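You operate a simulated robot arm through the tools that you are given. There is no shell and no other tool.

The job below is to be done with a simulated two-armed robot. You get a single attempt, and the scene is never put back.

Task
Oil the left chain over its whole length and wipe the oil mark off the purple bench.
Fine: stop pumping once it is oiled, oil no other chain, wipe with the pad and put it back, oil knob back to shut. Set down upright: blue pad. What is to be rubbed or washed off counts as gone when no trace of it is left.

Only the result counts: the job must be done as asked and must still hold three seconds after the hand-in. Knocking over, shifting, dropping, spilling or breaking anything else fails it.

Robot
Two 7-joint arms with fingered hands on one trunk that stands fixed in place. Base frame: the origin is at the foot of the trunk, x ahead of it, y to its left, z up; the work surface is at about z = 850. Readings come in mm, degrees, newtons and seconds.
The left shoulder is at [80, 185, 1135], the right one opposite. With the tool pointing down near the work surface each hand reaches from about 100 to 840 mm from the base axis, measured 20 degrees to its own side. Payload 4 kg a hand.
Tool frame (each hand has its own): the origin (TCP) lies between the finger pads and is the grasp point; the fingertips stand 26 mm ahead of it; z points along the fingers, y is the line along which they close. The gripper opens to 132 mm. The gripper's body begins 73 mm behind the TCP. The gripper is a hand of 3 fingers: y runs from the thumb to the fingers, the wrist lies at [0, 0, -224] in the tool frame, and closing takes about 1.5 s.
Orientation is that of the tool frame in the base frame, as [roll, pitch, yaw] about the fixed x, y, z axes, in that order (R = Rz(yaw) Ry(pitch) Rx(roll)). With the fingers straight down and closing along the base's y, the tool's x points along the base's -x, its y along +y and its z along -z.

Tools
- The arms move only by the tool servo_tool. It takes "left_moves", "right_moves" or both (then of equal length, played together; a hand with none holds still); each is a list of rows, each a list of 6 numbers: the shift along the base's x, y, z in units of 30 mm (1.0 is 30 mm), then the turn, a rotation vector about the base's x, y, z in units of 8 degrees (1.0 is 8 degrees). In form: [[tx, ty, tz, rx, ry, rz], ...]. A call has 1 to 20 rows; each row shifts and turns the commanded pose from where the row before left it. "left_grip" and "right_grip" are, for a hand that has rows, the opening, from 0 (shut) to 1 (fully open), set as the call begins (left out, the last holds). A call with a number of a shift or a turn outside -1 to 1 is refused whole. A row lasts 0.2 s, in which the tool goes at most 50 mm and 8.6 degrees; a call with a longer step from one row to the next is refused whole, and so is a gripper value outside its range. A pose out of reach is approached as far as the arm can. The call stops where the force on the tool passes 40 N (or 10 N more than at its start, if that is more) or the arm is blocked; 0.2 s more then pass. Each finger travels about 72 mm/s and halts on what it meets, pressing with about 24 N; the grip force reading is that of the motor and also rises with nothing between the fingers. The clock runs only during rows and for 0.2 s after the last one: add rows that do not move to give the fingers time. It gives the time, the measured TCP pose, the force on the tool (base axes), the opening and the grip force at its end, in the units of the frame above (readings bear some noise), with the torque about the TCP (base axes, N m) and any sound that the robot's microphone picked up.
- Cameras (640 x 400 px; columns grow to the right, rows downward): "scene" is now at [203.1, 35, 1383.3]; the picture's right is [0.35, -0.94, -0.07], its down [-0.37, -0.07, -0.93] and it looks along [0.86, 0.35, -0.37] (base axes); focal length 214 px, centre (320, 200). "left" rides on the left gripper at [-61, 3, -92] in its tool frame; the picture's right is [-0.05, -1.00, 0.00], its down [0.83, -0.04, -0.55] and it looks along [0.55, -0.03, 0.83] (tool axes); focal length 230 px, centre (320, 200). "right" rides on the right gripper at [62, 3, -92] in its tool frame; the picture's right is [-0.05, 1.00, 0.00], its down [-0.83, -0.04, -0.55] and it looks along [-0.55, -0.03, 0.83] (tool axes); focal length 230 px, centre (320, 200). There is no depth. A picture from a camera that has moved, and an enlarged one, comes with that camera's place and axes in the base frame and with its lens.
- capture(camera): a new picture of that camera. The clock stands still meanwhile.
- raise_lower(by): slides the trunk up (or, below 0, down) by that many mm; the arms and the scene camera ride with it, the base frame stays. It gives what a move gives, with no picture.
- set_fingers(finger1, finger2, thumb_bend, hand): sets how far each is bent, from 0 (flat) to 1 (curled in); at 0.3 the hand is open as for a grip, at 0.7 the pads meet at the TCP. One left out holds its place. A second passes; each finger stops where it meets its share of the squeeze, and holds until it gets a number again. A gripper value or a shape takes the hand back. It gives what a move gives, with no picture; readings hold the bend of each and the force on the fingers (four entries, about 0 where the hand has none), thumb and palm.
- hand_shape(shape, hand): the hand has 3 fingers and takes this shape, open, in about a second: jaw (thumb against the fingers, like two jaws); tri (thumb and two fingers); tip (a fingertip pinch); poke (one finger out to press); point (the index stretched); flat (the hand flat); cup (the hand cupped); fist (a fist). The gripper value then closes the fingers along that shape, each until it touches; the sizes above hold for jaw. It gives what a move gives, with no picture.
- turn_head(pan, tilt): turns the head with the scene camera to pan (to the left, within 86 degrees either way) and tilt (down, from -29 to 69), counted from straight ahead of the robot. It gives what a move gives.
- close_up(camera, box): a new picture of the part [left, top, right, bottom] of that camera's present view, enlarged. The clock stands still meanwhile.
- hand_in(): hands the job in; it is judged then, once.

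Places have to be worked out from the pictures, the camera data and where the tool is seen. Open the grippers and draw the arms clear of the work before you hand the job in, unless the task says otherwise.

The tools are called after "Request:" as a command line: name --argument value ..., lists and objects as JSON in quotes. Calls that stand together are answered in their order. servo_tool: Moves the arms, as the interface text tells. Its arguments: {"type":"object","properties":{"left_moves":{"type":"array"},"left_grip":{"type":"number"},"right_moves":{"type":"array"},"right_grip":{"type":"number"}},"required":[]} The other tools are called the same way: raise_lower (by) slides the trunk up or down; hand_shape (shape, hand) gives the hand a shape; set_fingers (finger1, finger2, thumb_bend, hand) moves the fingers one by one; turn_head (pan, tilt) turns the head that bears the scene camera; capture (camera) takes a picture; close_up (camera, box) takes an enlarged picture of a part of a camera's view; hand_in () hands the job in.

At the start:

```text
time_s: 0.0
left_eef_pos: [388.5, 297.4, 1330.1]
left_tcp_rot: [180.0, 0.0, -179.9]
left_wrist_force: [1.0, -0.7, -0.7]
left_wrist_torque: [0.0, -0.02, 0.0]
left_width: 131.8
left_gripper_force: 0.1
left_shape: jaw
left_bend: [0.3, 0.3, 0.3]
left_finger forces: [0.0, 0.0, 0.1, 0.1, 0.0, 0.0]
right_eef_pos: [541.5, -89.5, 1304.9]
right_tcp_rot: [180.0, 0.0, -180.0]
right_wrist_force: [-1.2, 0.7, -0.2]
right_wrist_torque: [0.0, 0.01, 0.0]
right_width: 131.8
right_gripper_force: 0.0
right_shape: jaw
right_bend: [0.3, 0.3, 0.3]
right_finger forces: [0.0, 0.0, 0.1, 0.0, 0.0, 0.0]
trunk travel left (down, up): [-175.0, 287.0]
head pan, tilt: [20.7, 10.6]
```

scene: 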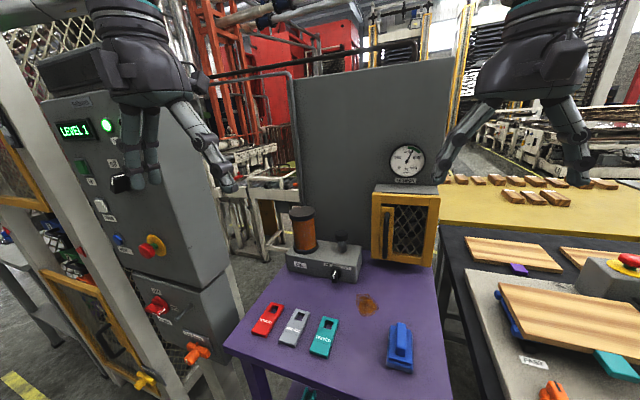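
right: 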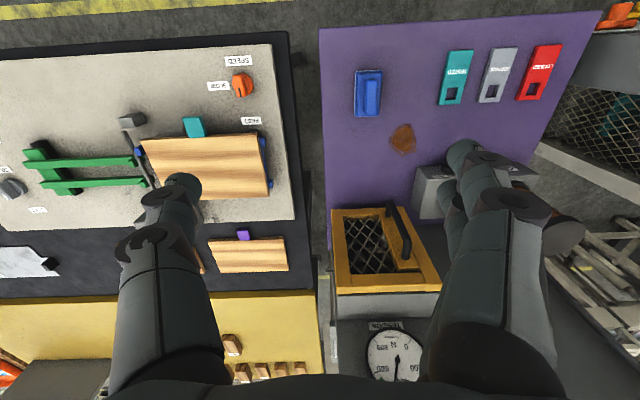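
left: 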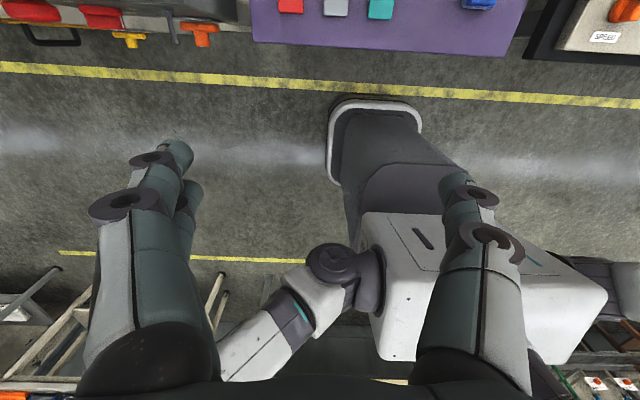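

I begin by looking closely at the scene: the purple bench holds an oil unit (reservoir, knob), a caged cabinet, tags, a blue pad and a brown oil mark. I'll take enlarged pictures to find the chain and controls.

Request:
close_up --camera "scene" --box '[260, 180, 460, 305]'

Request:
close_up --camera "scene" --box '[40, 90, 240, 215]'

Request:
close_up --camera "scene" --box '[220, 270, 460, 400]'

Request:
close_up --camera "scene" --box '[440, 200, 640, 400]'

Request:
close_up --camera "scene" --box '[0, 200, 230, 400]'

```text
3.20 times, centred on (360, 242) of scene
camera zoom: at [203.1, 35.0, 1383.3], right [0.35, -0.94, -0.07], down [-0.37, -0.07, -0.93], along [0.86, 0.35, -0.37], focal length 686 px, centre (192, 64)
```

zoom: 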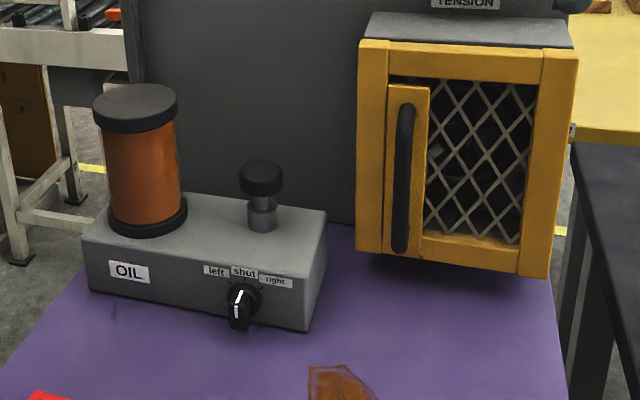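

```text
3.20 times, centred on (140, 152) of scene
camera zoom: at [203.1, 35.0, 1383.3], right [0.35, -0.94, -0.07], down [-0.37, -0.07, -0.93], along [0.86, 0.35, -0.37], focal length 686 px, centre (896, 352)
```

zoom: 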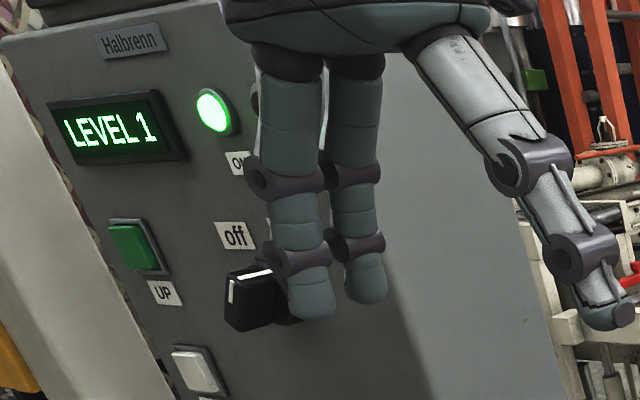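

```text
2.67 times, centred on (340, 335) of scene
camera zoom: at [203.1, 35.0, 1383.3], right [0.35, -0.94, -0.07], down [-0.37, -0.07, -0.93], along [0.86, 0.35, -0.37], focal length 572 px, centre (267, -160)
```

zoom: 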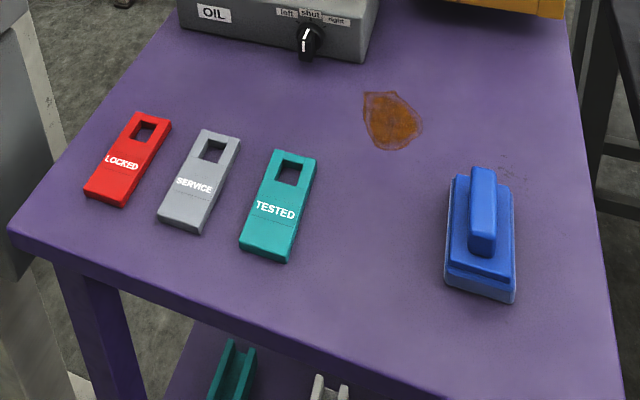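

```text
2.00 times, centred on (540, 300) of scene
camera zoom: at [203.1, 35.0, 1383.3], right [0.35, -0.94, -0.07], down [-0.37, -0.07, -0.93], along [0.86, 0.35, -0.37], focal length 429 px, centre (-120, 0)
```

zoom: 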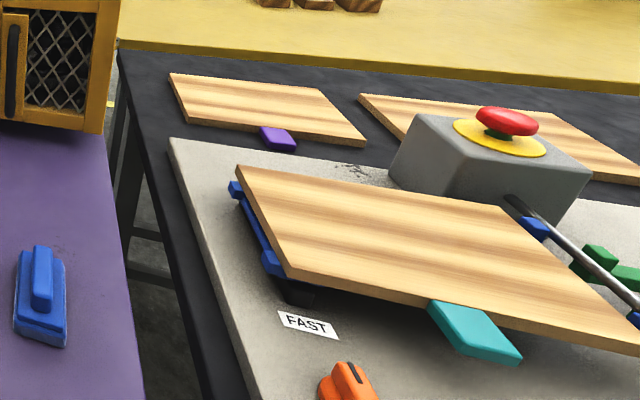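

```text
2.00 times, centred on (115, 300) of scene
camera zoom: at [203.1, 35.0, 1383.3], right [0.35, -0.94, -0.07], down [-0.37, -0.07, -0.93], along [0.86, 0.35, -0.37], focal length 429 px, centre (730, 0)
```

zoom: 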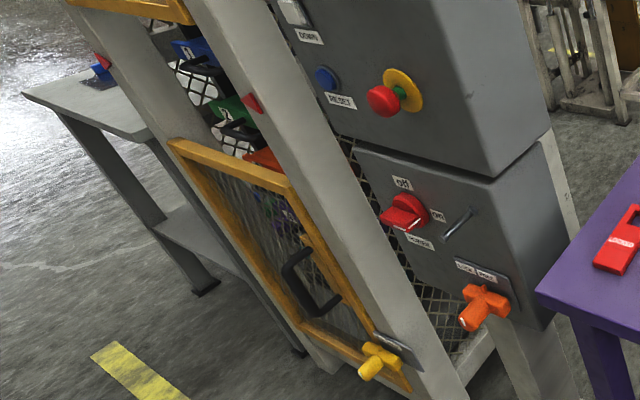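

The oil unit has a left/shut/right knob and a pump plunger; the chains aren't visible yet. I turn the head to survey the surroundings.

Request:
turn_head --pan 60 --tilt 10

Request:
capture --camera "scene"

Request:
turn_head --pan 10 --tilt 25

Request:
capture --camera "scene"

Request:
turn_head --pan -40 --tilt 15

Request:
capture --camera "scene"

Request:
turn_head --pan 20 --tilt -20

Request:
capture --camera "scene"

```text
time_s: 1.1
left_eef_pos: [389.1, 298.9, 1330.5]
left_tcp_rot: [-180.0, 0.0, -179.9]
left_wrist_force: [0.2, 0.1, -0.1]
left_wrist_torque: [-0.04, -0.04, 0.02]
left_width: 132.0
left_gripper_force: 0.0
left_shape: jaw
left_bend: [0.3, 0.3, 0.3]
left_finger forces: [0.0, 0.0, 0.0, 0.1, 0.1, 0.1]
right_eef_pos: [540.6, -90.3, 1306.3]
right_tcp_rot: [180.0, 0.0, 179.9]
right_wrist_force: [0.5, -0.1, 0.4]
right_wrist_torque: [-0.01, 0.0, -0.01]
right_width: 131.9
right_gripper_force: 0.0
right_shape: jaw
right_bend: [0.3, 0.3, 0.3]
right_finger forces: [0.0, 0.0, 0.0, 0.0, 0.0, 0.1]
trunk travel left (down, up): [-175.0, 287.0]
head pan, tilt: [60.0, 10.0]
```

```text
taken
camera scene: at [163.7, 82.6, 1392.7], right [0.85, -0.5, -0.18], down [-0.29, -0.15, -0.94], along [0.45, 0.85, -0.27], focal length 214 px, centre (320, 200)
```

scene: 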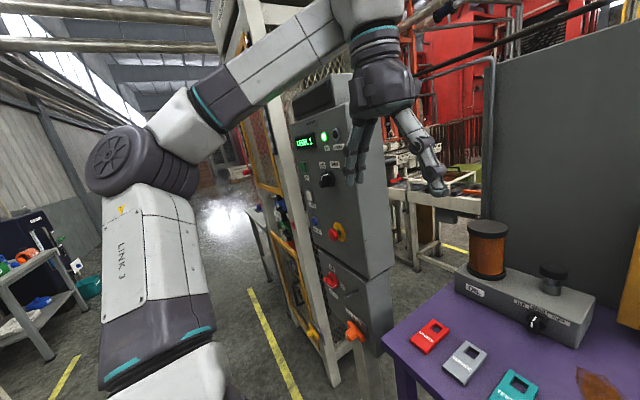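

```text
time_s: 2.2
left_eef_pos: [387.8, 298.6, 1330.3]
left_tcp_rot: [179.9, 0.0, -179.8]
left_wrist_force: [0.3, 0.0, -0.5]
left_wrist_torque: [0.03, 0.0, 0.02]
left_width: 131.9
left_gripper_force: 0.1
left_shape: jaw
left_bend: [0.3, 0.3, 0.3]
left_finger forces: [0.1, 0.0, 0.0, 0.1, 0.0, 0.0]
right_eef_pos: [540.9, -90.6, 1305.5]
right_tcp_rot: [-180.0, 0.1, -180.0]
right_wrist_force: [-0.4, -0.7, 0.7]
right_wrist_torque: [-0.05, 0.04, 0.01]
right_width: 131.6
right_gripper_force: 0.2
right_shape: jaw
right_bend: [0.3, 0.3, 0.3]
right_finger forces: [0.0, 0.0, 0.0, 0.0, 0.0, 0.1]
trunk travel left (down, up): [-175.0, 287.0]
head pan, tilt: [10.0, 25.0]
```

```text
taken
camera scene: at [201.8, 18.2, 1359.7], right [0.17, -0.98, -0.04], down [-0.6, -0.07, -0.8], along [0.78, 0.16, -0.6], focal length 214 px, centre (320, 200)
```

scene: 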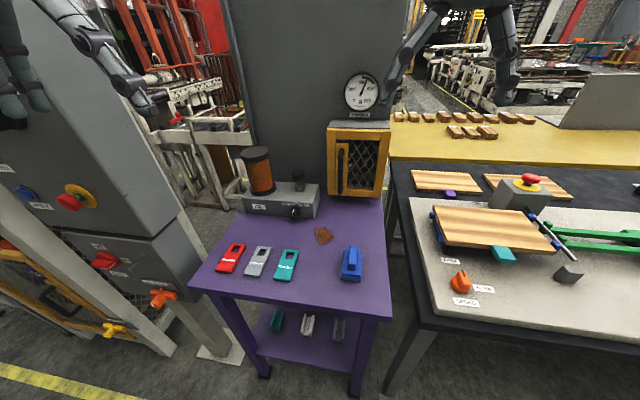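

```text
time_s: 3.4
left_eef_pos: [389.6, 297.3, 1329.3]
left_tcp_rot: [-180.0, 0.0, -179.9]
left_wrist_force: [-0.3, 0.0, 0.2]
left_wrist_torque: [-0.02, 0.01, 0.02]
left_width: 131.9
left_gripper_force: 0.0
left_shape: jaw
left_bend: [0.3, 0.3, 0.3]
left_finger forces: [0.0, 0.0, 0.0, 0.0, 0.0, 0.1]
right_eef_pos: [540.1, -90.0, 1305.1]
right_tcp_rot: [179.9, 0.0, 180.0]
right_wrist_force: [0.2, 0.8, -0.1]
right_wrist_torque: [0.03, -0.03, -0.01]
right_width: 131.5
right_gripper_force: 0.0
right_shape: jaw
right_bend: [0.3, 0.3, 0.3]
right_finger forces: [0.0, 0.1, 0.0, 0.1, 0.0, 0.1]
trunk travel left (down, up): [-175.0, 287.0]
head pan, tilt: [-40.0, 15.0]
```

```text
taken
camera scene: at [186.5, -57.9, 1379.5], right [-0.63, -0.77, 0.13], down [-0.4, 0.17, -0.9], along [0.67, -0.62, -0.41], focal length 214 px, centre (320, 200)
```

scene: 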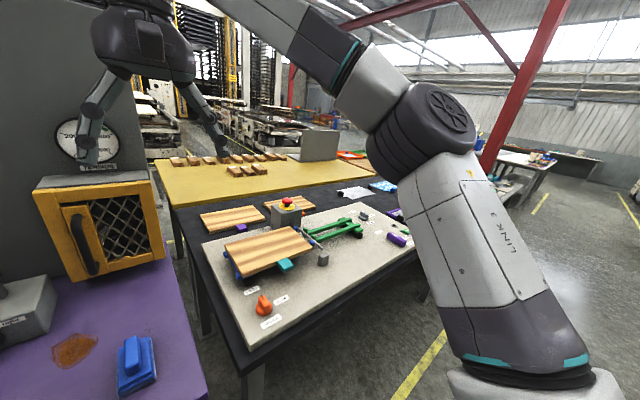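

```text
time_s: 4.7
left_eef_pos: [388.3, 298.1, 1330.7]
left_tcp_rot: [180.0, 0.0, -179.9]
left_wrist_force: [-0.1, 0.3, 0.3]
left_wrist_torque: [0.03, 0.01, 0.04]
left_width: 131.9
left_gripper_force: 0.1
left_shape: jaw
left_bend: [0.3, 0.3, 0.3]
left_finger forces: [0.1, 0.0, 0.0, 0.0, 0.0, 0.0]
right_eef_pos: [541.5, -90.8, 1305.4]
right_tcp_rot: [-180.0, 0.0, -179.9]
right_wrist_force: [0.4, -0.2, 0.1]
right_wrist_torque: [0.02, 0.01, 0.02]
right_width: 132.0
right_gripper_force: 0.2
right_shape: jaw
right_bend: [0.3, 0.3, 0.3]
right_finger forces: [0.0, 0.0, 0.0, 0.0, 0.1, 0.0]
trunk travel left (down, up): [-175.0, 287.0]
head pan, tilt: [20.0, -20.0]
```

```text
taken
camera scene: at [197.5, 28.0, 1431.7], right [0.33, -0.94, -0.07], down [0.12, 0.12, -0.99], along [0.94, 0.32, 0.15], focal length 214 px, centre (320, 200)
```

scene: 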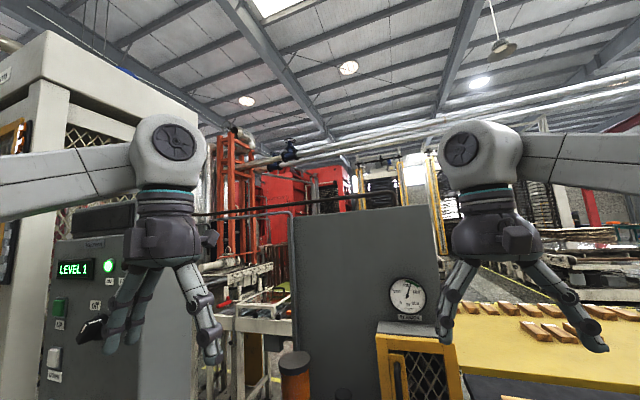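

I look closer at the mesh cabinet on the bench and into the caged machine on the left to find the chains.

Request:
turn_head --pan 12 --tilt 20

Request:
close_up --camera "scene" --box '[320, 60, 420, 220]'

Request:
turn_head --pan 50 --tilt 10

Request:
close_up --camera "scene" --box '[120, 40, 360, 190]'

Request:
close_up --camera "scene" --box '[120, 190, 360, 400]'

Request:
turn_head --pan 60 --tilt -25

Request:
capture --camera "scene"

Request:
turn_head --pan 40 --tilt -5

Request:
capture --camera "scene"

```text
time_s: 5.8
left_eef_pos: [387.8, 299.0, 1329.1]
left_tcp_rot: [179.9, 0.0, -179.9]
left_wrist_force: [-0.1, 0.2, 0.4]
left_wrist_torque: [-0.03, -0.02, 0.01]
left_width: 131.8
left_gripper_force: 0.0
left_shape: jaw
left_bend: [0.3, 0.3, 0.3]
left_finger forces: [0.1, 0.1, 0.0, 0.1, 0.1, 0.1]
right_eef_pos: [540.7, -90.2, 1306.0]
right_tcp_rot: [-179.9, -0.1, -180.0]
right_wrist_force: [0.0, -1.3, 0.0]
right_wrist_torque: [-0.01, -0.02, 0.02]
right_width: 132.0
right_gripper_force: 0.0
right_shape: jaw
right_bend: [0.3, 0.3, 0.3]
right_finger forces: [0.0, 0.0, 0.1, 0.1, 0.0, 0.0]
trunk travel left (down, up): [-175.0, 287.0]
head pan, tilt: [12.0, 20.0]
```

```text
2.50 times, centred on (370, 140) of scene
camera zoom: at [203.9, 21.5, 1367.6], right [0.2, -0.98, -0.04], down [-0.52, -0.07, -0.85], along [0.83, 0.2, -0.53], focal length 536 px, centre (195, 350)
```

zoom: 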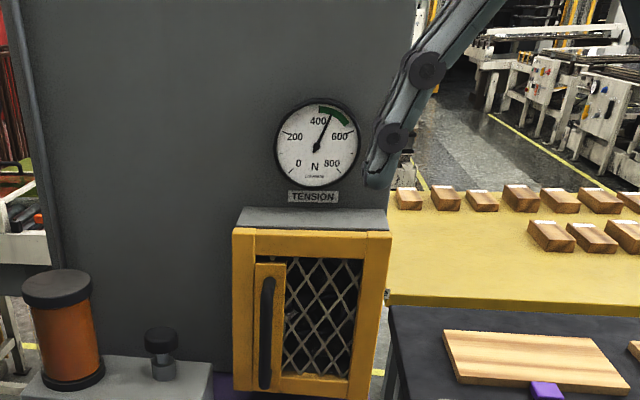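

```text
time_s: 6.8
left_eef_pos: [387.5, 297.8, 1330.2]
left_tcp_rot: [-180.0, 0.0, -179.9]
left_wrist_force: [0.5, 0.5, 0.0]
left_wrist_torque: [0.0, 0.0, 0.02]
left_width: 131.7
left_gripper_force: 0.0
left_shape: jaw
left_bend: [0.3, 0.3, 0.3]
left_finger forces: [0.0, 0.1, 0.0, 0.1, 0.0, 0.1]
right_eef_pos: [541.6, -91.7, 1304.8]
right_tcp_rot: [179.9, 0.0, -180.0]
right_wrist_force: [0.8, 0.1, 0.4]
right_wrist_torque: [0.0, 0.02, 0.03]
right_width: 131.8
right_gripper_force: 0.0
right_shape: jaw
right_bend: [0.3, 0.3, 0.3]
right_finger forces: [0.0, 0.1, 0.1, 0.0, 0.0, 0.0]
trunk travel left (down, up): [-175.0, 287.0]
head pan, tilt: [50.0, 10.0]
```

```text
2.67 times, centred on (240, 115) of scene
camera zoom: at [176.7, 73.2, 1389.9], right [0.75, -0.64, -0.16], down [-0.32, -0.13, -0.94], along [0.58, 0.75, -0.3], focal length 572 px, centre (533, 427)
```

zoom: 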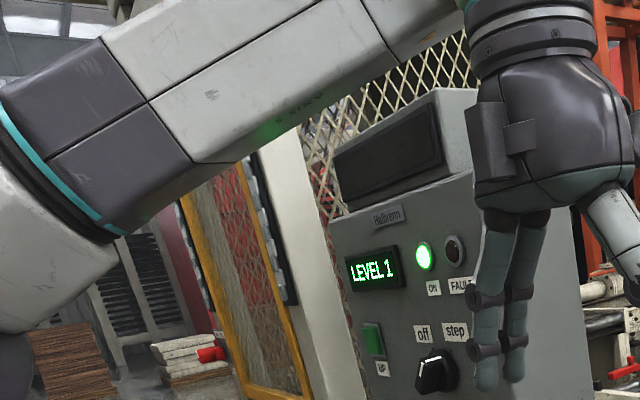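

```text
1.90 times, centred on (240, 295) of scene
camera zoom: at [176.7, 73.2, 1389.9], right [0.75, -0.64, -0.16], down [-0.32, -0.13, -0.94], along [0.58, 0.75, -0.3], focal length 408 px, centre (472, 19)
```

zoom: 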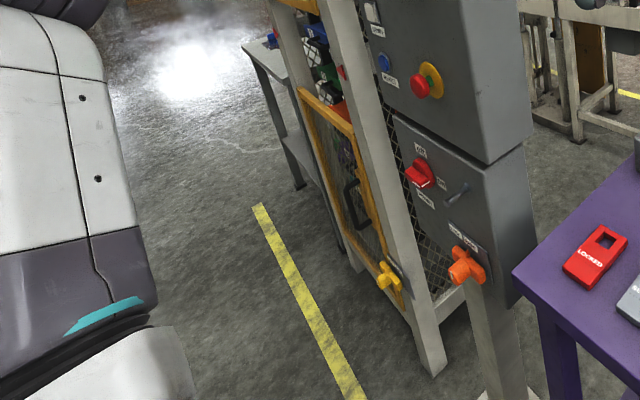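

```text
time_s: 7.8
left_eef_pos: [387.4, 299.6, 1330.8]
left_tcp_rot: [-180.0, 0.0, -179.9]
left_wrist_force: [-0.7, -0.4, 0.3]
left_wrist_torque: [0.03, -0.01, -0.01]
left_width: 132.1
left_gripper_force: 0.0
left_shape: jaw
left_bend: [0.3, 0.3, 0.3]
left_finger forces: [0.1, 0.1, 0.1, 0.0, 0.1, 0.0]
right_eef_pos: [540.8, -90.8, 1305.3]
right_tcp_rot: [-180.0, 0.0, 179.9]
right_wrist_force: [-0.5, 0.0, 0.2]
right_wrist_torque: [0.01, -0.01, -0.02]
right_width: 132.0
right_gripper_force: 0.1
right_shape: jaw
right_bend: [0.3, 0.3, 0.3]
right_finger forces: [0.1, 0.0, 0.0, 0.0, 0.0, 0.0]
trunk travel left (down, up): [-175.0, 287.0]
head pan, tilt: [60.0, -25.0]
```

```text
taken
camera scene: at [163.7, 63.6, 1445.5], right [0.85, -0.5, -0.18], down [0.02, 0.37, -0.93], along [0.53, 0.79, 0.32], focal length 214 px, centre (320, 200)
```

scene: 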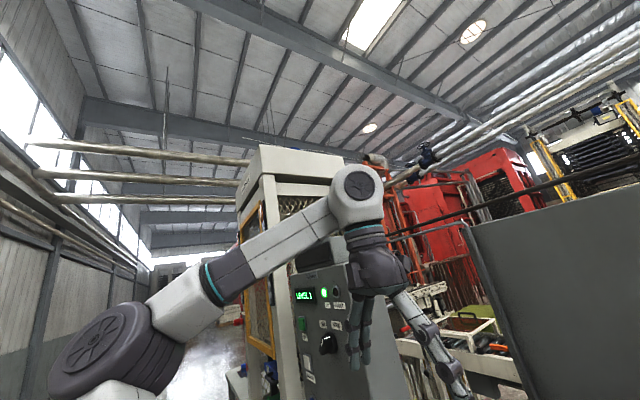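

```text
time_s: 8.7
left_eef_pos: [387.4, 298.6, 1330.0]
left_tcp_rot: [179.9, 0.1, -179.9]
left_wrist_force: [-0.8, 0.6, 0.4]
left_wrist_torque: [0.02, -0.02, -0.01]
left_width: 131.8
left_gripper_force: 0.1
left_shape: jaw
left_bend: [0.3, 0.3, 0.3]
left_finger forces: [0.0, 0.1, 0.0, 0.0, 0.1, 0.0]
right_eef_pos: [541.2, -91.2, 1305.6]
right_tcp_rot: [179.9, 0.0, 180.0]
right_wrist_force: [-0.3, 0.8, -0.4]
right_wrist_torque: [0.02, 0.0, 0.01]
right_width: 131.9
right_gripper_force: 0.0
right_shape: jaw
right_bend: [0.3, 0.3, 0.3]
right_finger forces: [0.0, 0.0, 0.0, 0.0, 0.1, 0.0]
trunk travel left (down, up): [-175.0, 287.0]
head pan, tilt: [40.0, -5.0]
```

```text
taken
camera scene: at [188.6, 58.3, 1411.8], right [0.63, -0.77, -0.13], down [-0.14, 0.06, -0.99], along [0.76, 0.64, -0.07], focal length 214 px, centre (320, 200)
```

scene: 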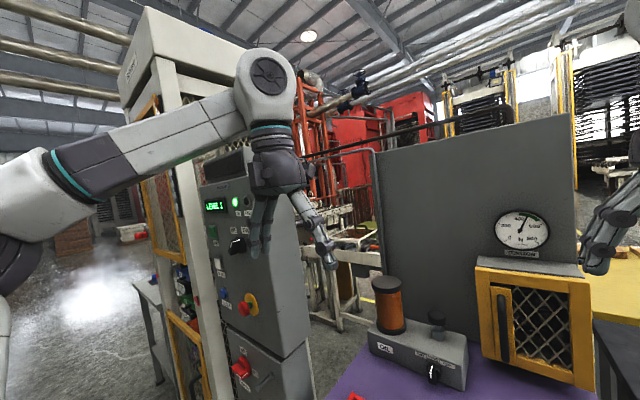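

Bench spans about x 447–915, y −85..430; the lift machine "Halbrenn" stands to the left. The left arm hides the machine, so I lower the left hand in front of the trunk to clear the view.

Request:
servo_tool --left_moves '[[-0.24, -0.2, -0.96, 0, 0, 0], [-0.24, -0.2, -0.96, 0, 0, 0], [-0.24, -0.2, -0.96, 0, 0, 0], [-0.24, -0.2, -0.96, 0, 0, 0], [-0.24, -0.2, -0.96, 0, 0, 0], [-0.24, -0.2, -0.96, 0, 0, 0], [-0.24, -0.2, -0.96, 0, 0, 0], [-0.24, -0.2, -0.96, 0, 0, 0]]'

Request:
turn_head --pan 58 --tilt 0

Request:
capture --camera "scene"

```text
time_s: 10.5
left_eef_pos: [329.9, 251.9, 1098.2]
left_tcp_rot: [-179.9, 0.0, -179.9]
left_wrist_force: [0.2, -1.2, -0.4]
left_wrist_torque: [0.04, 0.02, -0.03]
left_width: 132.0
left_gripper_force: 0.2
left_shape: jaw
left_bend: [0.3, 0.3, 0.3]
left_finger forces: [0.0, 0.0, 0.0, 0.0, 0.1, 0.1]
right_eef_pos: [541.5, -91.3, 1305.6]
right_tcp_rot: [-180.0, -0.1, 180.0]
right_wrist_force: [-0.3, 0.1, 0.5]
right_wrist_torque: [0.01, -0.01, -0.03]
right_width: 131.8
right_gripper_force: 0.1
right_shape: jaw
right_bend: [0.3, 0.3, 0.3]
right_finger forces: [0.1, 0.0, 0.0, 0.0, 0.0, 0.1]
trunk travel left (down, up): [-175.0, 287.0]
head pan, tilt: [40.0, -5.0]
```

```text
time_s: 11.3
left_eef_pos: [330.1, 252.2, 1099.1]
left_tcp_rot: [179.8, 0.0, -179.9]
left_wrist_force: [-0.6, 0.5, -1.1]
left_wrist_torque: [0.03, -0.01, 0.01]
left_width: 132.0
left_gripper_force: 0.0
left_shape: jaw
left_bend: [0.3, 0.3, 0.3]
left_finger forces: [0.1, 0.1, 0.0, 0.0, 0.0, 0.1]
right_eef_pos: [540.8, -90.7, 1305.3]
right_tcp_rot: [-179.9, -0.1, -180.0]
right_wrist_force: [0.1, 0.4, 0.4]
right_wrist_torque: [0.01, -0.01, 0.02]
right_width: 132.1
right_gripper_force: 0.1
right_shape: jaw
right_bend: [0.3, 0.3, 0.3]
right_finger forces: [0.0, 0.1, 0.0, 0.0, 0.0, 0.1]
trunk travel left (down, up): [-175.0, 287.0]
head pan, tilt: [58.0, 0.0]
```

```text
taken
camera scene: at [168.1, 78.3, 1408.2], right [0.83, -0.53, -0.18], down [-0.21, 0.0, -0.98], along [0.52, 0.85, -0.11], focal length 214 px, centre (320, 200)
```

scene: 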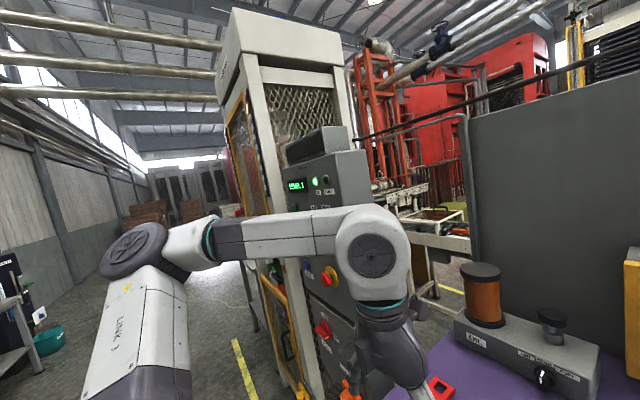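

Now the upper machine is visible. I zoom into the cage and panel.

Request:
close_up --camera "scene" --box '[210, 60, 370, 210]'

Request:
close_up --camera "scene" --box '[220, 80, 290, 140]'

Request:
close_up --camera "scene" --box '[230, 250, 360, 400]'

```text
2.67 times, centred on (290, 135) of scene
camera zoom: at [168.1, 78.3, 1408.2], right [0.83, -0.53, -0.18], down [-0.21, 0.0, -0.98], along [0.52, 0.85, -0.11], focal length 572 px, centre (400, 373)
```

zoom: 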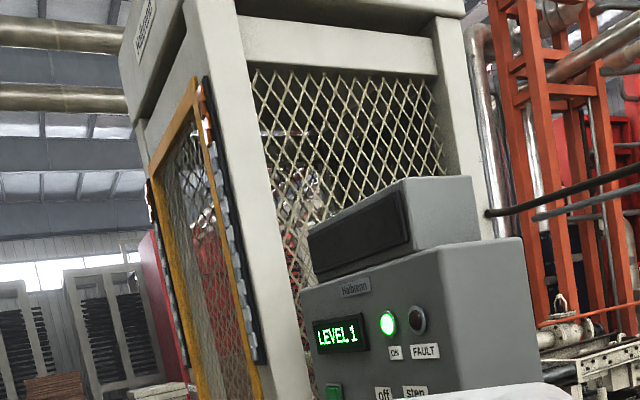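

```text
6.67 times, centred on (255, 110) of scene
camera zoom: at [168.1, 78.3, 1408.2], right [0.83, -0.53, -0.18], down [-0.21, 0.0, -0.98], along [0.52, 0.85, -0.11], focal length 1430 px, centre (753, 800)
```

zoom: 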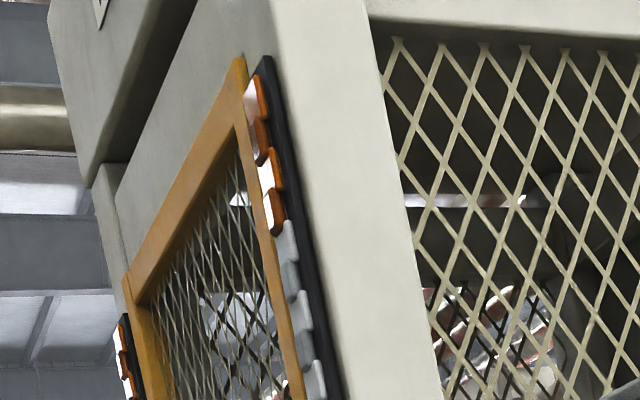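

```text
2.67 times, centred on (295, 325) of scene
camera zoom: at [168.1, 78.3, 1408.2], right [0.83, -0.53, -0.18], down [-0.21, 0.0, -0.98], along [0.52, 0.85, -0.11], focal length 572 px, centre (387, -133)
```

zoom: 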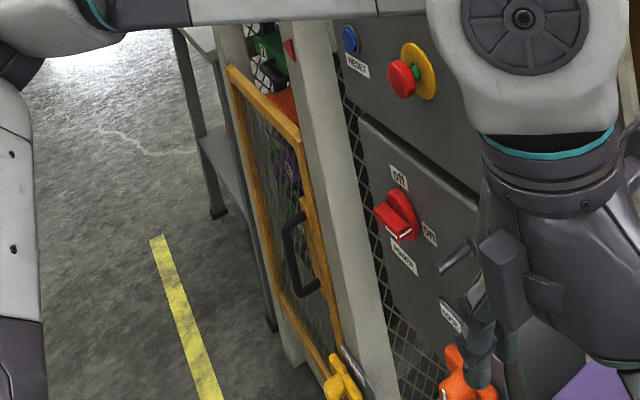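

The cage's front posts carry link strips (chains): the top links look orange (oiled), the rest grey. I want sharper looks at the strips and the oil unit.

Request:
close_up --camera "scene" --box '[225, 85, 265, 110]'

Request:
close_up --camera "scene" --box '[225, 110, 281, 145]'

Request:
close_up --camera "scene" --box '[240, 140, 304, 180]'

Request:
turn_head --pan 18 --tilt 30

Request:
capture --camera "scene"

Request:
close_up --camera "scene" --box '[270, 140, 366, 200]'

```text
16.00 times, centred on (245, 98) of scene
camera zoom: at [168.1, 78.3, 1408.2], right [0.83, -0.53, -0.18], down [-0.21, 0.0, -0.98], along [0.52, 0.85, -0.11], focal length 3432 px, centre (1520, 1840)
```

zoom: 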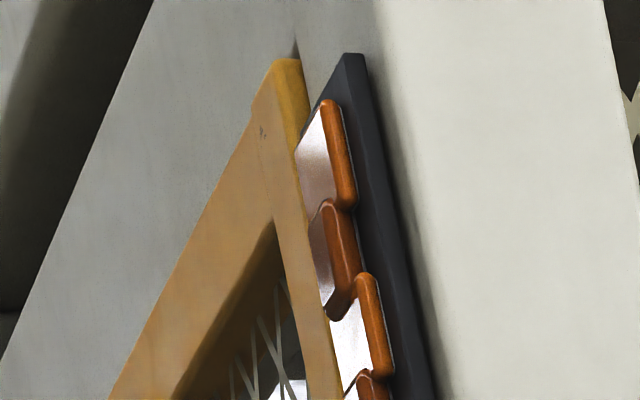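

```text
11.43 times, centred on (253, 128) of scene
camera zoom: at [168.1, 78.3, 1408.2], right [0.83, -0.53, -0.18], down [-0.21, 0.0, -0.98], along [0.52, 0.85, -0.11], focal length 2451 px, centre (1086, 1029)
```

zoom: 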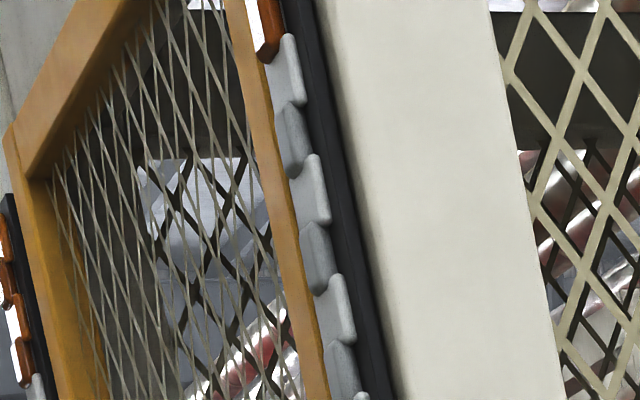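

```text
10.00 times, centred on (272, 160) of scene
camera zoom: at [168.1, 78.3, 1408.2], right [0.83, -0.53, -0.18], down [-0.21, 0.0, -0.98], along [0.52, 0.85, -0.11], focal length 2145 px, centre (800, 600)
```

zoom: 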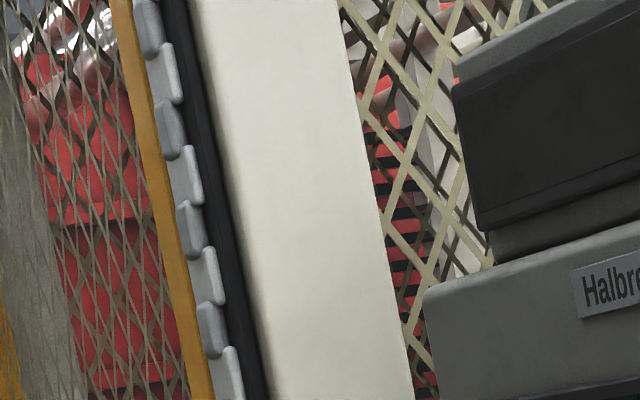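

```text
time_s: 12.3
left_eef_pos: [330.4, 251.8, 1100.5]
left_tcp_rot: [-180.0, 0.1, -179.9]
left_wrist_force: [0.5, 0.2, 0.2]
left_wrist_torque: [0.0, 0.03, 0.0]
left_width: 132.0
left_gripper_force: 0.1
left_shape: jaw
left_bend: [0.3, 0.3, 0.3]
left_finger forces: [0.1, 0.1, 0.0, 0.0, 0.0, 0.0]
right_eef_pos: [539.8, -90.4, 1304.8]
right_tcp_rot: [-179.9, 0.1, -180.0]
right_wrist_force: [0.7, 0.8, -0.2]
right_wrist_torque: [0.03, 0.01, 0.0]
right_width: 132.0
right_gripper_force: 0.0
right_shape: jaw
right_bend: [0.3, 0.3, 0.3]
right_finger forces: [0.0, 0.0, 0.0, 0.0, 0.1, 0.0]
trunk travel left (down, up): [-175.0, 287.0]
head pan, tilt: [18.0, 30.0]
```

```text
taken
camera scene: at [195.5, 30.1, 1352.9], right [0.3, -0.95, -0.06], down [-0.65, -0.15, -0.75], along [0.7, 0.27, -0.66], focal length 214 px, centre (320, 200)
```

scene: 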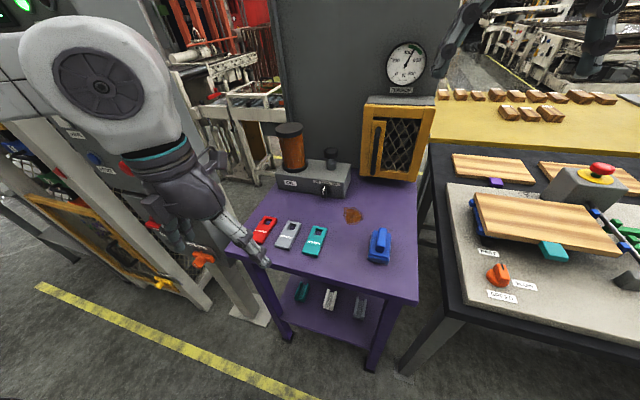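

```text
6.67 times, centred on (318, 170) of scene
camera zoom: at [195.5, 30.1, 1352.9], right [0.3, -0.95, -0.06], down [-0.65, -0.15, -0.75], along [0.7, 0.27, -0.66], focal length 1430 px, centre (333, 400)
```

zoom: 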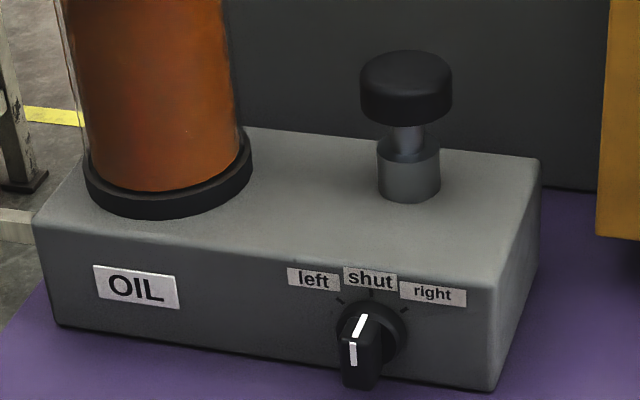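

Oil unit: box about x 753–872, y 156–410, top z≈922; plunger cap near (815,215,~1003); knob near (740,218,883), with ticks left/shut/right; oil mark ≈(685,110), blue pad ≈(565,16). I move the left hand forward above the bench and tilt it 45° forward, so its camera looks onto the knob.

Request:
servo_tool --left_moves '[[0.9, -0.1, 0, 0, 0, 0], [0.9, -0.1, 0, 0, 0, 0], [0.9, -0.1, 0, 0, 0, 0], [0.9, -0.1, 0, 0, 0, 0], [0.9, -0.1, 0, 0, 0, 0], [0.9, -0.1, 0, 0, 0, 0], [0.9, -0.1, 0, 0, 0, 0], [0.9, -0.1, 0, 0, 0, 0], [0.9, -0.1, 0, 0, 0, 0], [0, 0, -0.1, 0, -0.94, 0], [0, 0, -0.1, 0, -0.94, 0], [0, 0, -0.1, 0, -0.94, 0], [0, 0, -0.1, 0, -0.94, 0], [0, 0, -0.1, 0, -0.94, 0], [0, 0, -0.1, 0, -0.94, 0]]'

Request:
capture --camera "left"

Request:
capture --camera "scene"

```text
time_s: 15.6
left_eef_pos: [573.2, 223.1, 1083.0]
left_tcp_rot: [-179.9, 45.3, -179.9]
left_wrist_force: [0.8, 0.1, -0.4]
left_wrist_torque: [0.0, -0.01, 0.01]
left_width: 131.6
left_gripper_force: 0.0
left_shape: jaw
left_bend: [0.3, 0.3, 0.3]
left_finger forces: [0.0, 0.0, 0.0, 0.1, 0.0, 0.1]
right_eef_pos: [539.9, -91.1, 1305.2]
right_tcp_rot: [179.9, -0.1, -179.9]
right_wrist_force: [0.0, 0.1, 0.4]
right_wrist_torque: [0.05, -0.01, -0.02]
right_width: 131.7
right_gripper_force: 0.0
right_shape: jaw
right_bend: [0.3, 0.3, 0.3]
right_finger forces: [0.0, 0.1, 0.1, 0.1, 0.0, 0.0]
trunk travel left (down, up): [-175.0, 287.0]
head pan, tilt: [18.0, 30.0]
```

```text
taken
camera left: at [550.5, 225.3, 1191.5], right [0.04, -1.0, 0.04], down [-0.98, -0.04, -0.2], along [0.2, -0.03, -0.98], focal length 230 px, centre (320, 200)
```

left: 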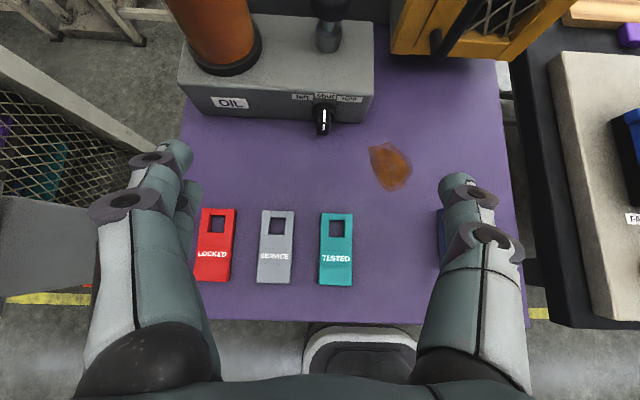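

```text
taken
camera scene: at [195.0, 29.2, 1353.0], right [0.3, -0.95, -0.07], down [-0.65, -0.15, -0.75], along [0.7, 0.27, -0.66], focal length 214 px, centre (320, 200)
```

scene: 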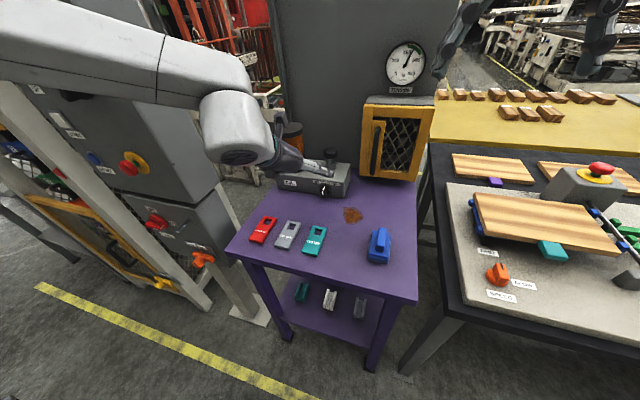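

The left camera gives a good top view. I enlarge the knob and the oil mark.

Request:
close_up --camera "left" --box '[270, 60, 398, 140]'

Request:
close_up --camera "left" --box '[340, 120, 450, 220]'

Request:
close_up --camera "left" --box '[160, 0, 384, 140]'

```text
5.00 times, centred on (334, 100) of left
camera zoom: at [550.5, 225.3, 1191.5], right [0.04, -1.0, 0.04], down [-0.98, -0.04, -0.2], along [0.2, -0.03, -0.98], focal length 1150 px, centre (250, 700)
```

zoom: 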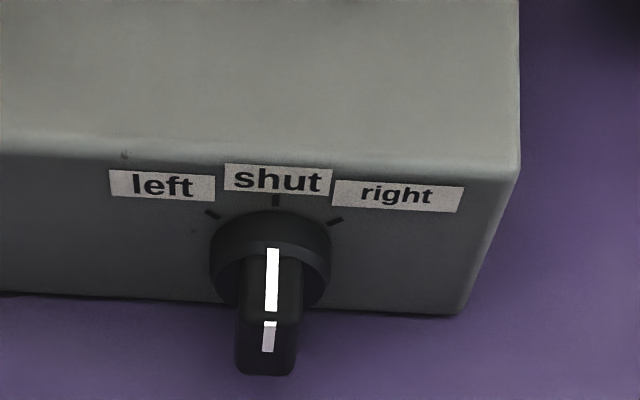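

```text
4.00 times, centred on (395, 170) of left
camera zoom: at [550.5, 225.3, 1191.5], right [0.04, -1.0, 0.04], down [-0.98, -0.04, -0.2], along [0.2, -0.03, -0.98], focal length 920 px, centre (20, 320)
```

zoom: 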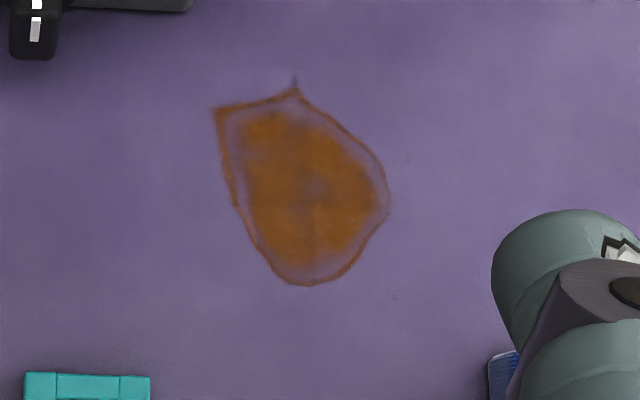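

```text
2.86 times, centred on (272, 70) of left
camera zoom: at [550.5, 225.3, 1191.5], right [0.04, -1.0, 0.04], down [-0.98, -0.04, -0.2], along [0.2, -0.03, -0.98], focal length 657 px, centre (457, 571)
```

zoom: 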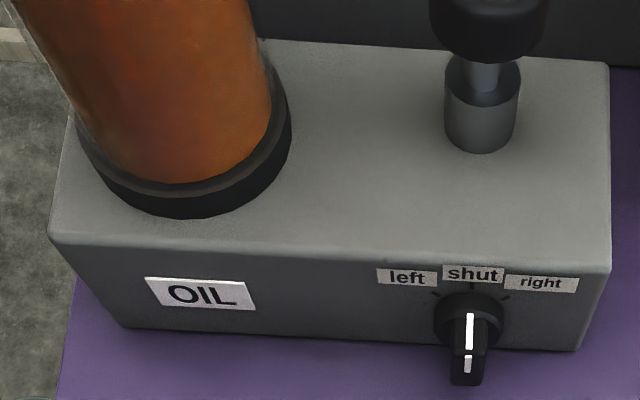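

Knob worked out: axis y≈214, z≈880, bar x≈722–740, 17 mm wide, 33 mm tall, ticks about ±48°. I check how the left hand's fingers are laid out before approaching.

Request:
close_up --camera "scene" --box '[200, 80, 360, 200]'

Request:
close_up --camera "left" --box '[60, 100, 240, 400]'

Request:
capture --camera "right"

```text
3.33 times, centred on (280, 140) of scene
camera zoom: at [195.0, 29.2, 1353.0], right [0.3, -0.95, -0.07], down [-0.65, -0.15, -0.75], along [0.7, 0.27, -0.66], focal length 715 px, centre (453, 400)
```

zoom: 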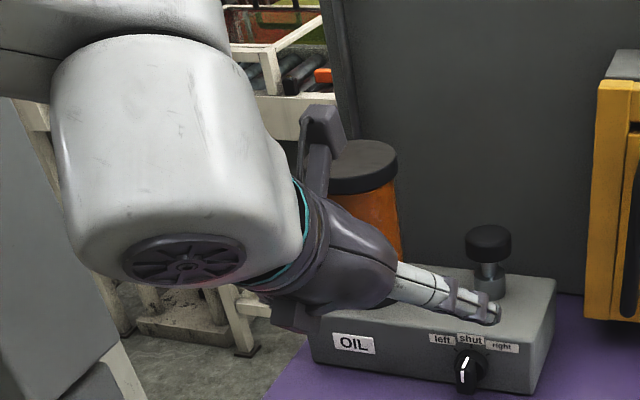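

```text
1.33 times, centred on (150, 250) of left
camera zoom: at [550.5, 225.3, 1191.5], right [0.04, -1.0, 0.04], down [-0.98, -0.04, -0.2], along [0.2, -0.03, -0.98], focal length 307 px, centre (547, 133)
```

zoom: 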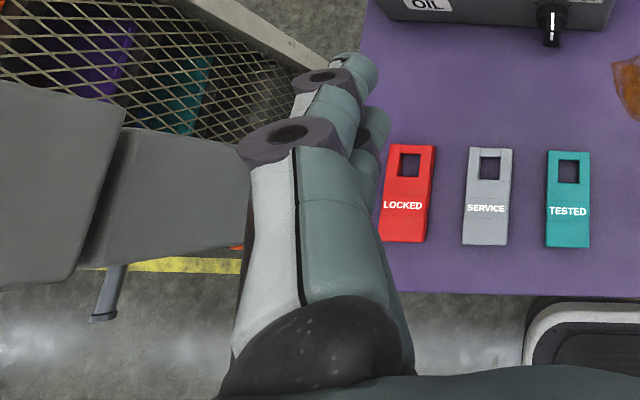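

```text
taken
camera right: at [478.5, -88.1, 1397.4], right [0.05, 1.0, 0.0], down [0.83, -0.04, 0.55], along [0.55, -0.03, -0.83], focal length 230 px, centre (320, 200)
```

right: 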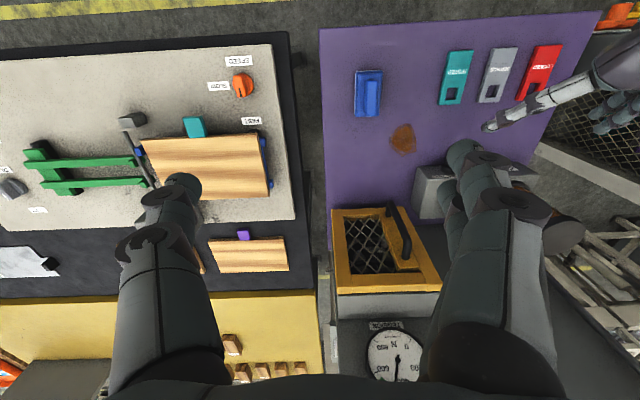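

The hand has two fingers on the +y side (about 28 mm apart) and a thumb on −y. I go to a pre-grasp pose 60 mm back along the tool axis from the knob, half open.

Request:
servo_tool --left_moves '[[0.497, -0.05, -0.789, 0, 0, 0], [0.497, -0.05, -0.789, 0, 0, 0], [0.497, -0.05, -0.789, 0, 0, 0], [0.497, -0.05, -0.789, 0, 0, 0], [0.497, -0.05, -0.789, 0, 0, 0], [0.497, -0.05, -0.789, 0, 0, 0]]' --left_grip 0.5

Request:
capture --camera "left"

Request:
turn_head --pan 15 --tilt 30

Request:
close_up --camera "scene" --box '[200, 110, 392, 230]'

```text
time_s: 16.9
left_eef_pos: [665.4, 216.2, 938.1]
left_tcp_rot: [-179.9, 45.0, -179.9]
left_wrist_force: [0.4, 0.1, 0.9]
left_wrist_torque: [-0.01, -0.01, -0.02]
left_width: 66.3
left_gripper_force: 0.1
left_shape: jaw
left_bend: [0.73, 0.73, 0.7]
left_finger forces: [0.0, 0.0, 0.1, 0.0, 0.0, 0.0]
right_eef_pos: [542.6, -90.2, 1305.6]
right_tcp_rot: [180.0, -0.1, 180.0]
right_wrist_force: [0.9, 0.3, 0.0]
right_wrist_torque: [-0.03, 0.0, -0.01]
right_width: 131.8
right_gripper_force: 0.1
right_shape: jaw
right_bend: [0.3, 0.3, 0.3]
right_finger forces: [0.1, 0.1, 0.1, 0.0, 0.0, 0.1]
trunk travel left (down, up): [-175.0, 287.0]
head pan, tilt: [18.0, 30.0]
```

```text
taken
camera left: at [641.8, 218.7, 1047.3], right [0.04, -1.0, 0.04], down [-0.98, -0.04, -0.2], along [0.2, -0.03, -0.98], focal length 230 px, centre (320, 200)
```

left: 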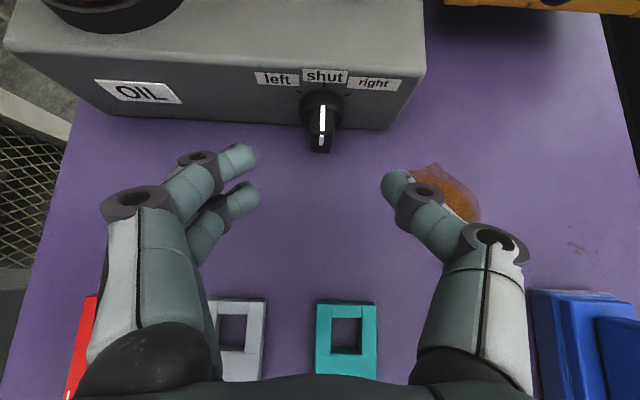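

```text
time_s: 17.6
left_eef_pos: [663.0, 215.7, 940.1]
left_tcp_rot: [-179.8, 45.2, -179.9]
left_wrist_force: [-0.8, -0.3, 0.2]
left_wrist_torque: [0.03, 0.02, -0.02]
left_width: 66.6
left_gripper_force: 0.1
left_shape: jaw
left_bend: [0.73, 0.73, 0.7]
left_finger forces: [0.2, 0.0, 0.0, 0.0, 0.0, 0.0]
right_eef_pos: [540.7, -90.6, 1306.8]
right_tcp_rot: [-179.9, 0.0, -180.0]
right_wrist_force: [-1.0, -0.4, -1.1]
right_wrist_torque: [0.02, 0.01, -0.03]
right_width: 132.1
right_gripper_force: 0.1
right_shape: jaw
right_bend: [0.3, 0.3, 0.3]
right_finger forces: [0.0, 0.0, 0.0, 0.0, 0.1, 0.0]
trunk travel left (down, up): [-175.0, 287.0]
head pan, tilt: [15.0, 30.0]
```

```text
3.33 times, centred on (296, 170) of scene
camera zoom: at [197.0, 25.5, 1352.5], right [0.25, -0.97, -0.05], down [-0.65, -0.13, -0.75], along [0.71, 0.22, -0.66], focal length 715 px, centre (400, 300)
```

zoom: 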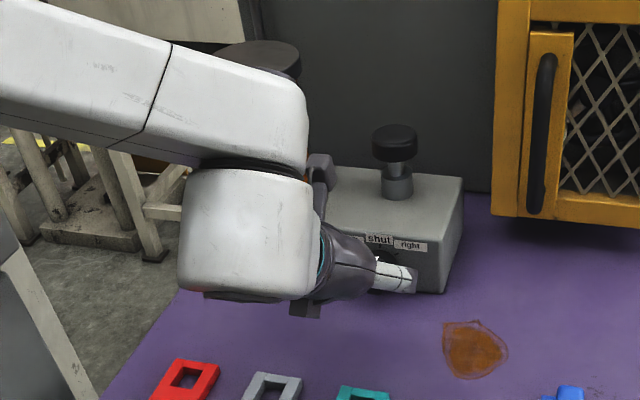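

The knob lies centred between the fingertips. I advance along the tool axis to the grasp pose (about 705, 214, 899).

Request:
servo_tool --left_moves '[[0.456, -0.017, -0.45, 0, 0, 0], [0.456, -0.017, -0.45, 0, 0, 0], [0.456, -0.017, -0.45, 0, 0, 0]]'

Request:
capture --camera "left"

Request:
close_up --camera "left" --box '[240, 70, 400, 170]'

```text
time_s: 18.4
left_eef_pos: [703.9, 214.5, 897.3]
left_tcp_rot: [-179.9, 45.1, -179.9]
left_wrist_force: [-0.6, -0.5, 0.5]
left_wrist_torque: [0.0, 0.0, -0.01]
left_width: 66.3
left_gripper_force: 0.0
left_shape: jaw
left_bend: [0.73, 0.73, 0.7]
left_finger forces: [0.0, 0.0, 0.1, 0.1, 0.1, 0.0]
right_eef_pos: [541.2, -91.6, 1304.4]
right_tcp_rot: [180.0, -0.1, 180.0]
right_wrist_force: [0.6, 0.3, 1.1]
right_wrist_torque: [-0.02, 0.04, -0.02]
right_width: 132.0
right_gripper_force: 0.0
right_shape: jaw
right_bend: [0.3, 0.3, 0.3]
right_finger forces: [0.1, 0.1, 0.0, 0.0, 0.1, 0.0]
trunk travel left (down, up): [-175.0, 287.0]
head pan, tilt: [15.0, 30.0]
```

```text
taken
camera left: at [682.7, 217.2, 1006.6], right [0.04, -1.0, 0.04], down [-0.98, -0.04, -0.2], along [0.2, -0.03, -0.98], focal length 230 px, centre (320, 200)
```

left: 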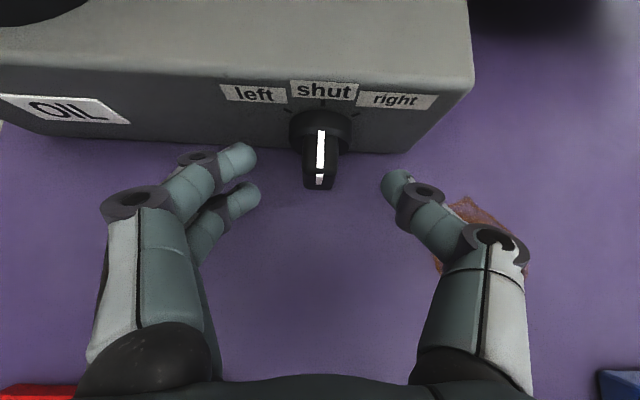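

```text
4.00 times, centred on (320, 120) of left
camera zoom: at [682.7, 217.2, 1006.6], right [0.04, -1.0, 0.04], down [-0.98, -0.04, -0.2], along [0.2, -0.03, -0.98], focal length 920 px, centre (320, 520)
```

zoom: 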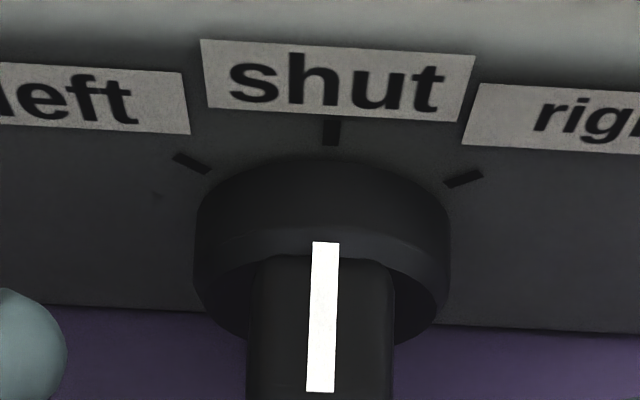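

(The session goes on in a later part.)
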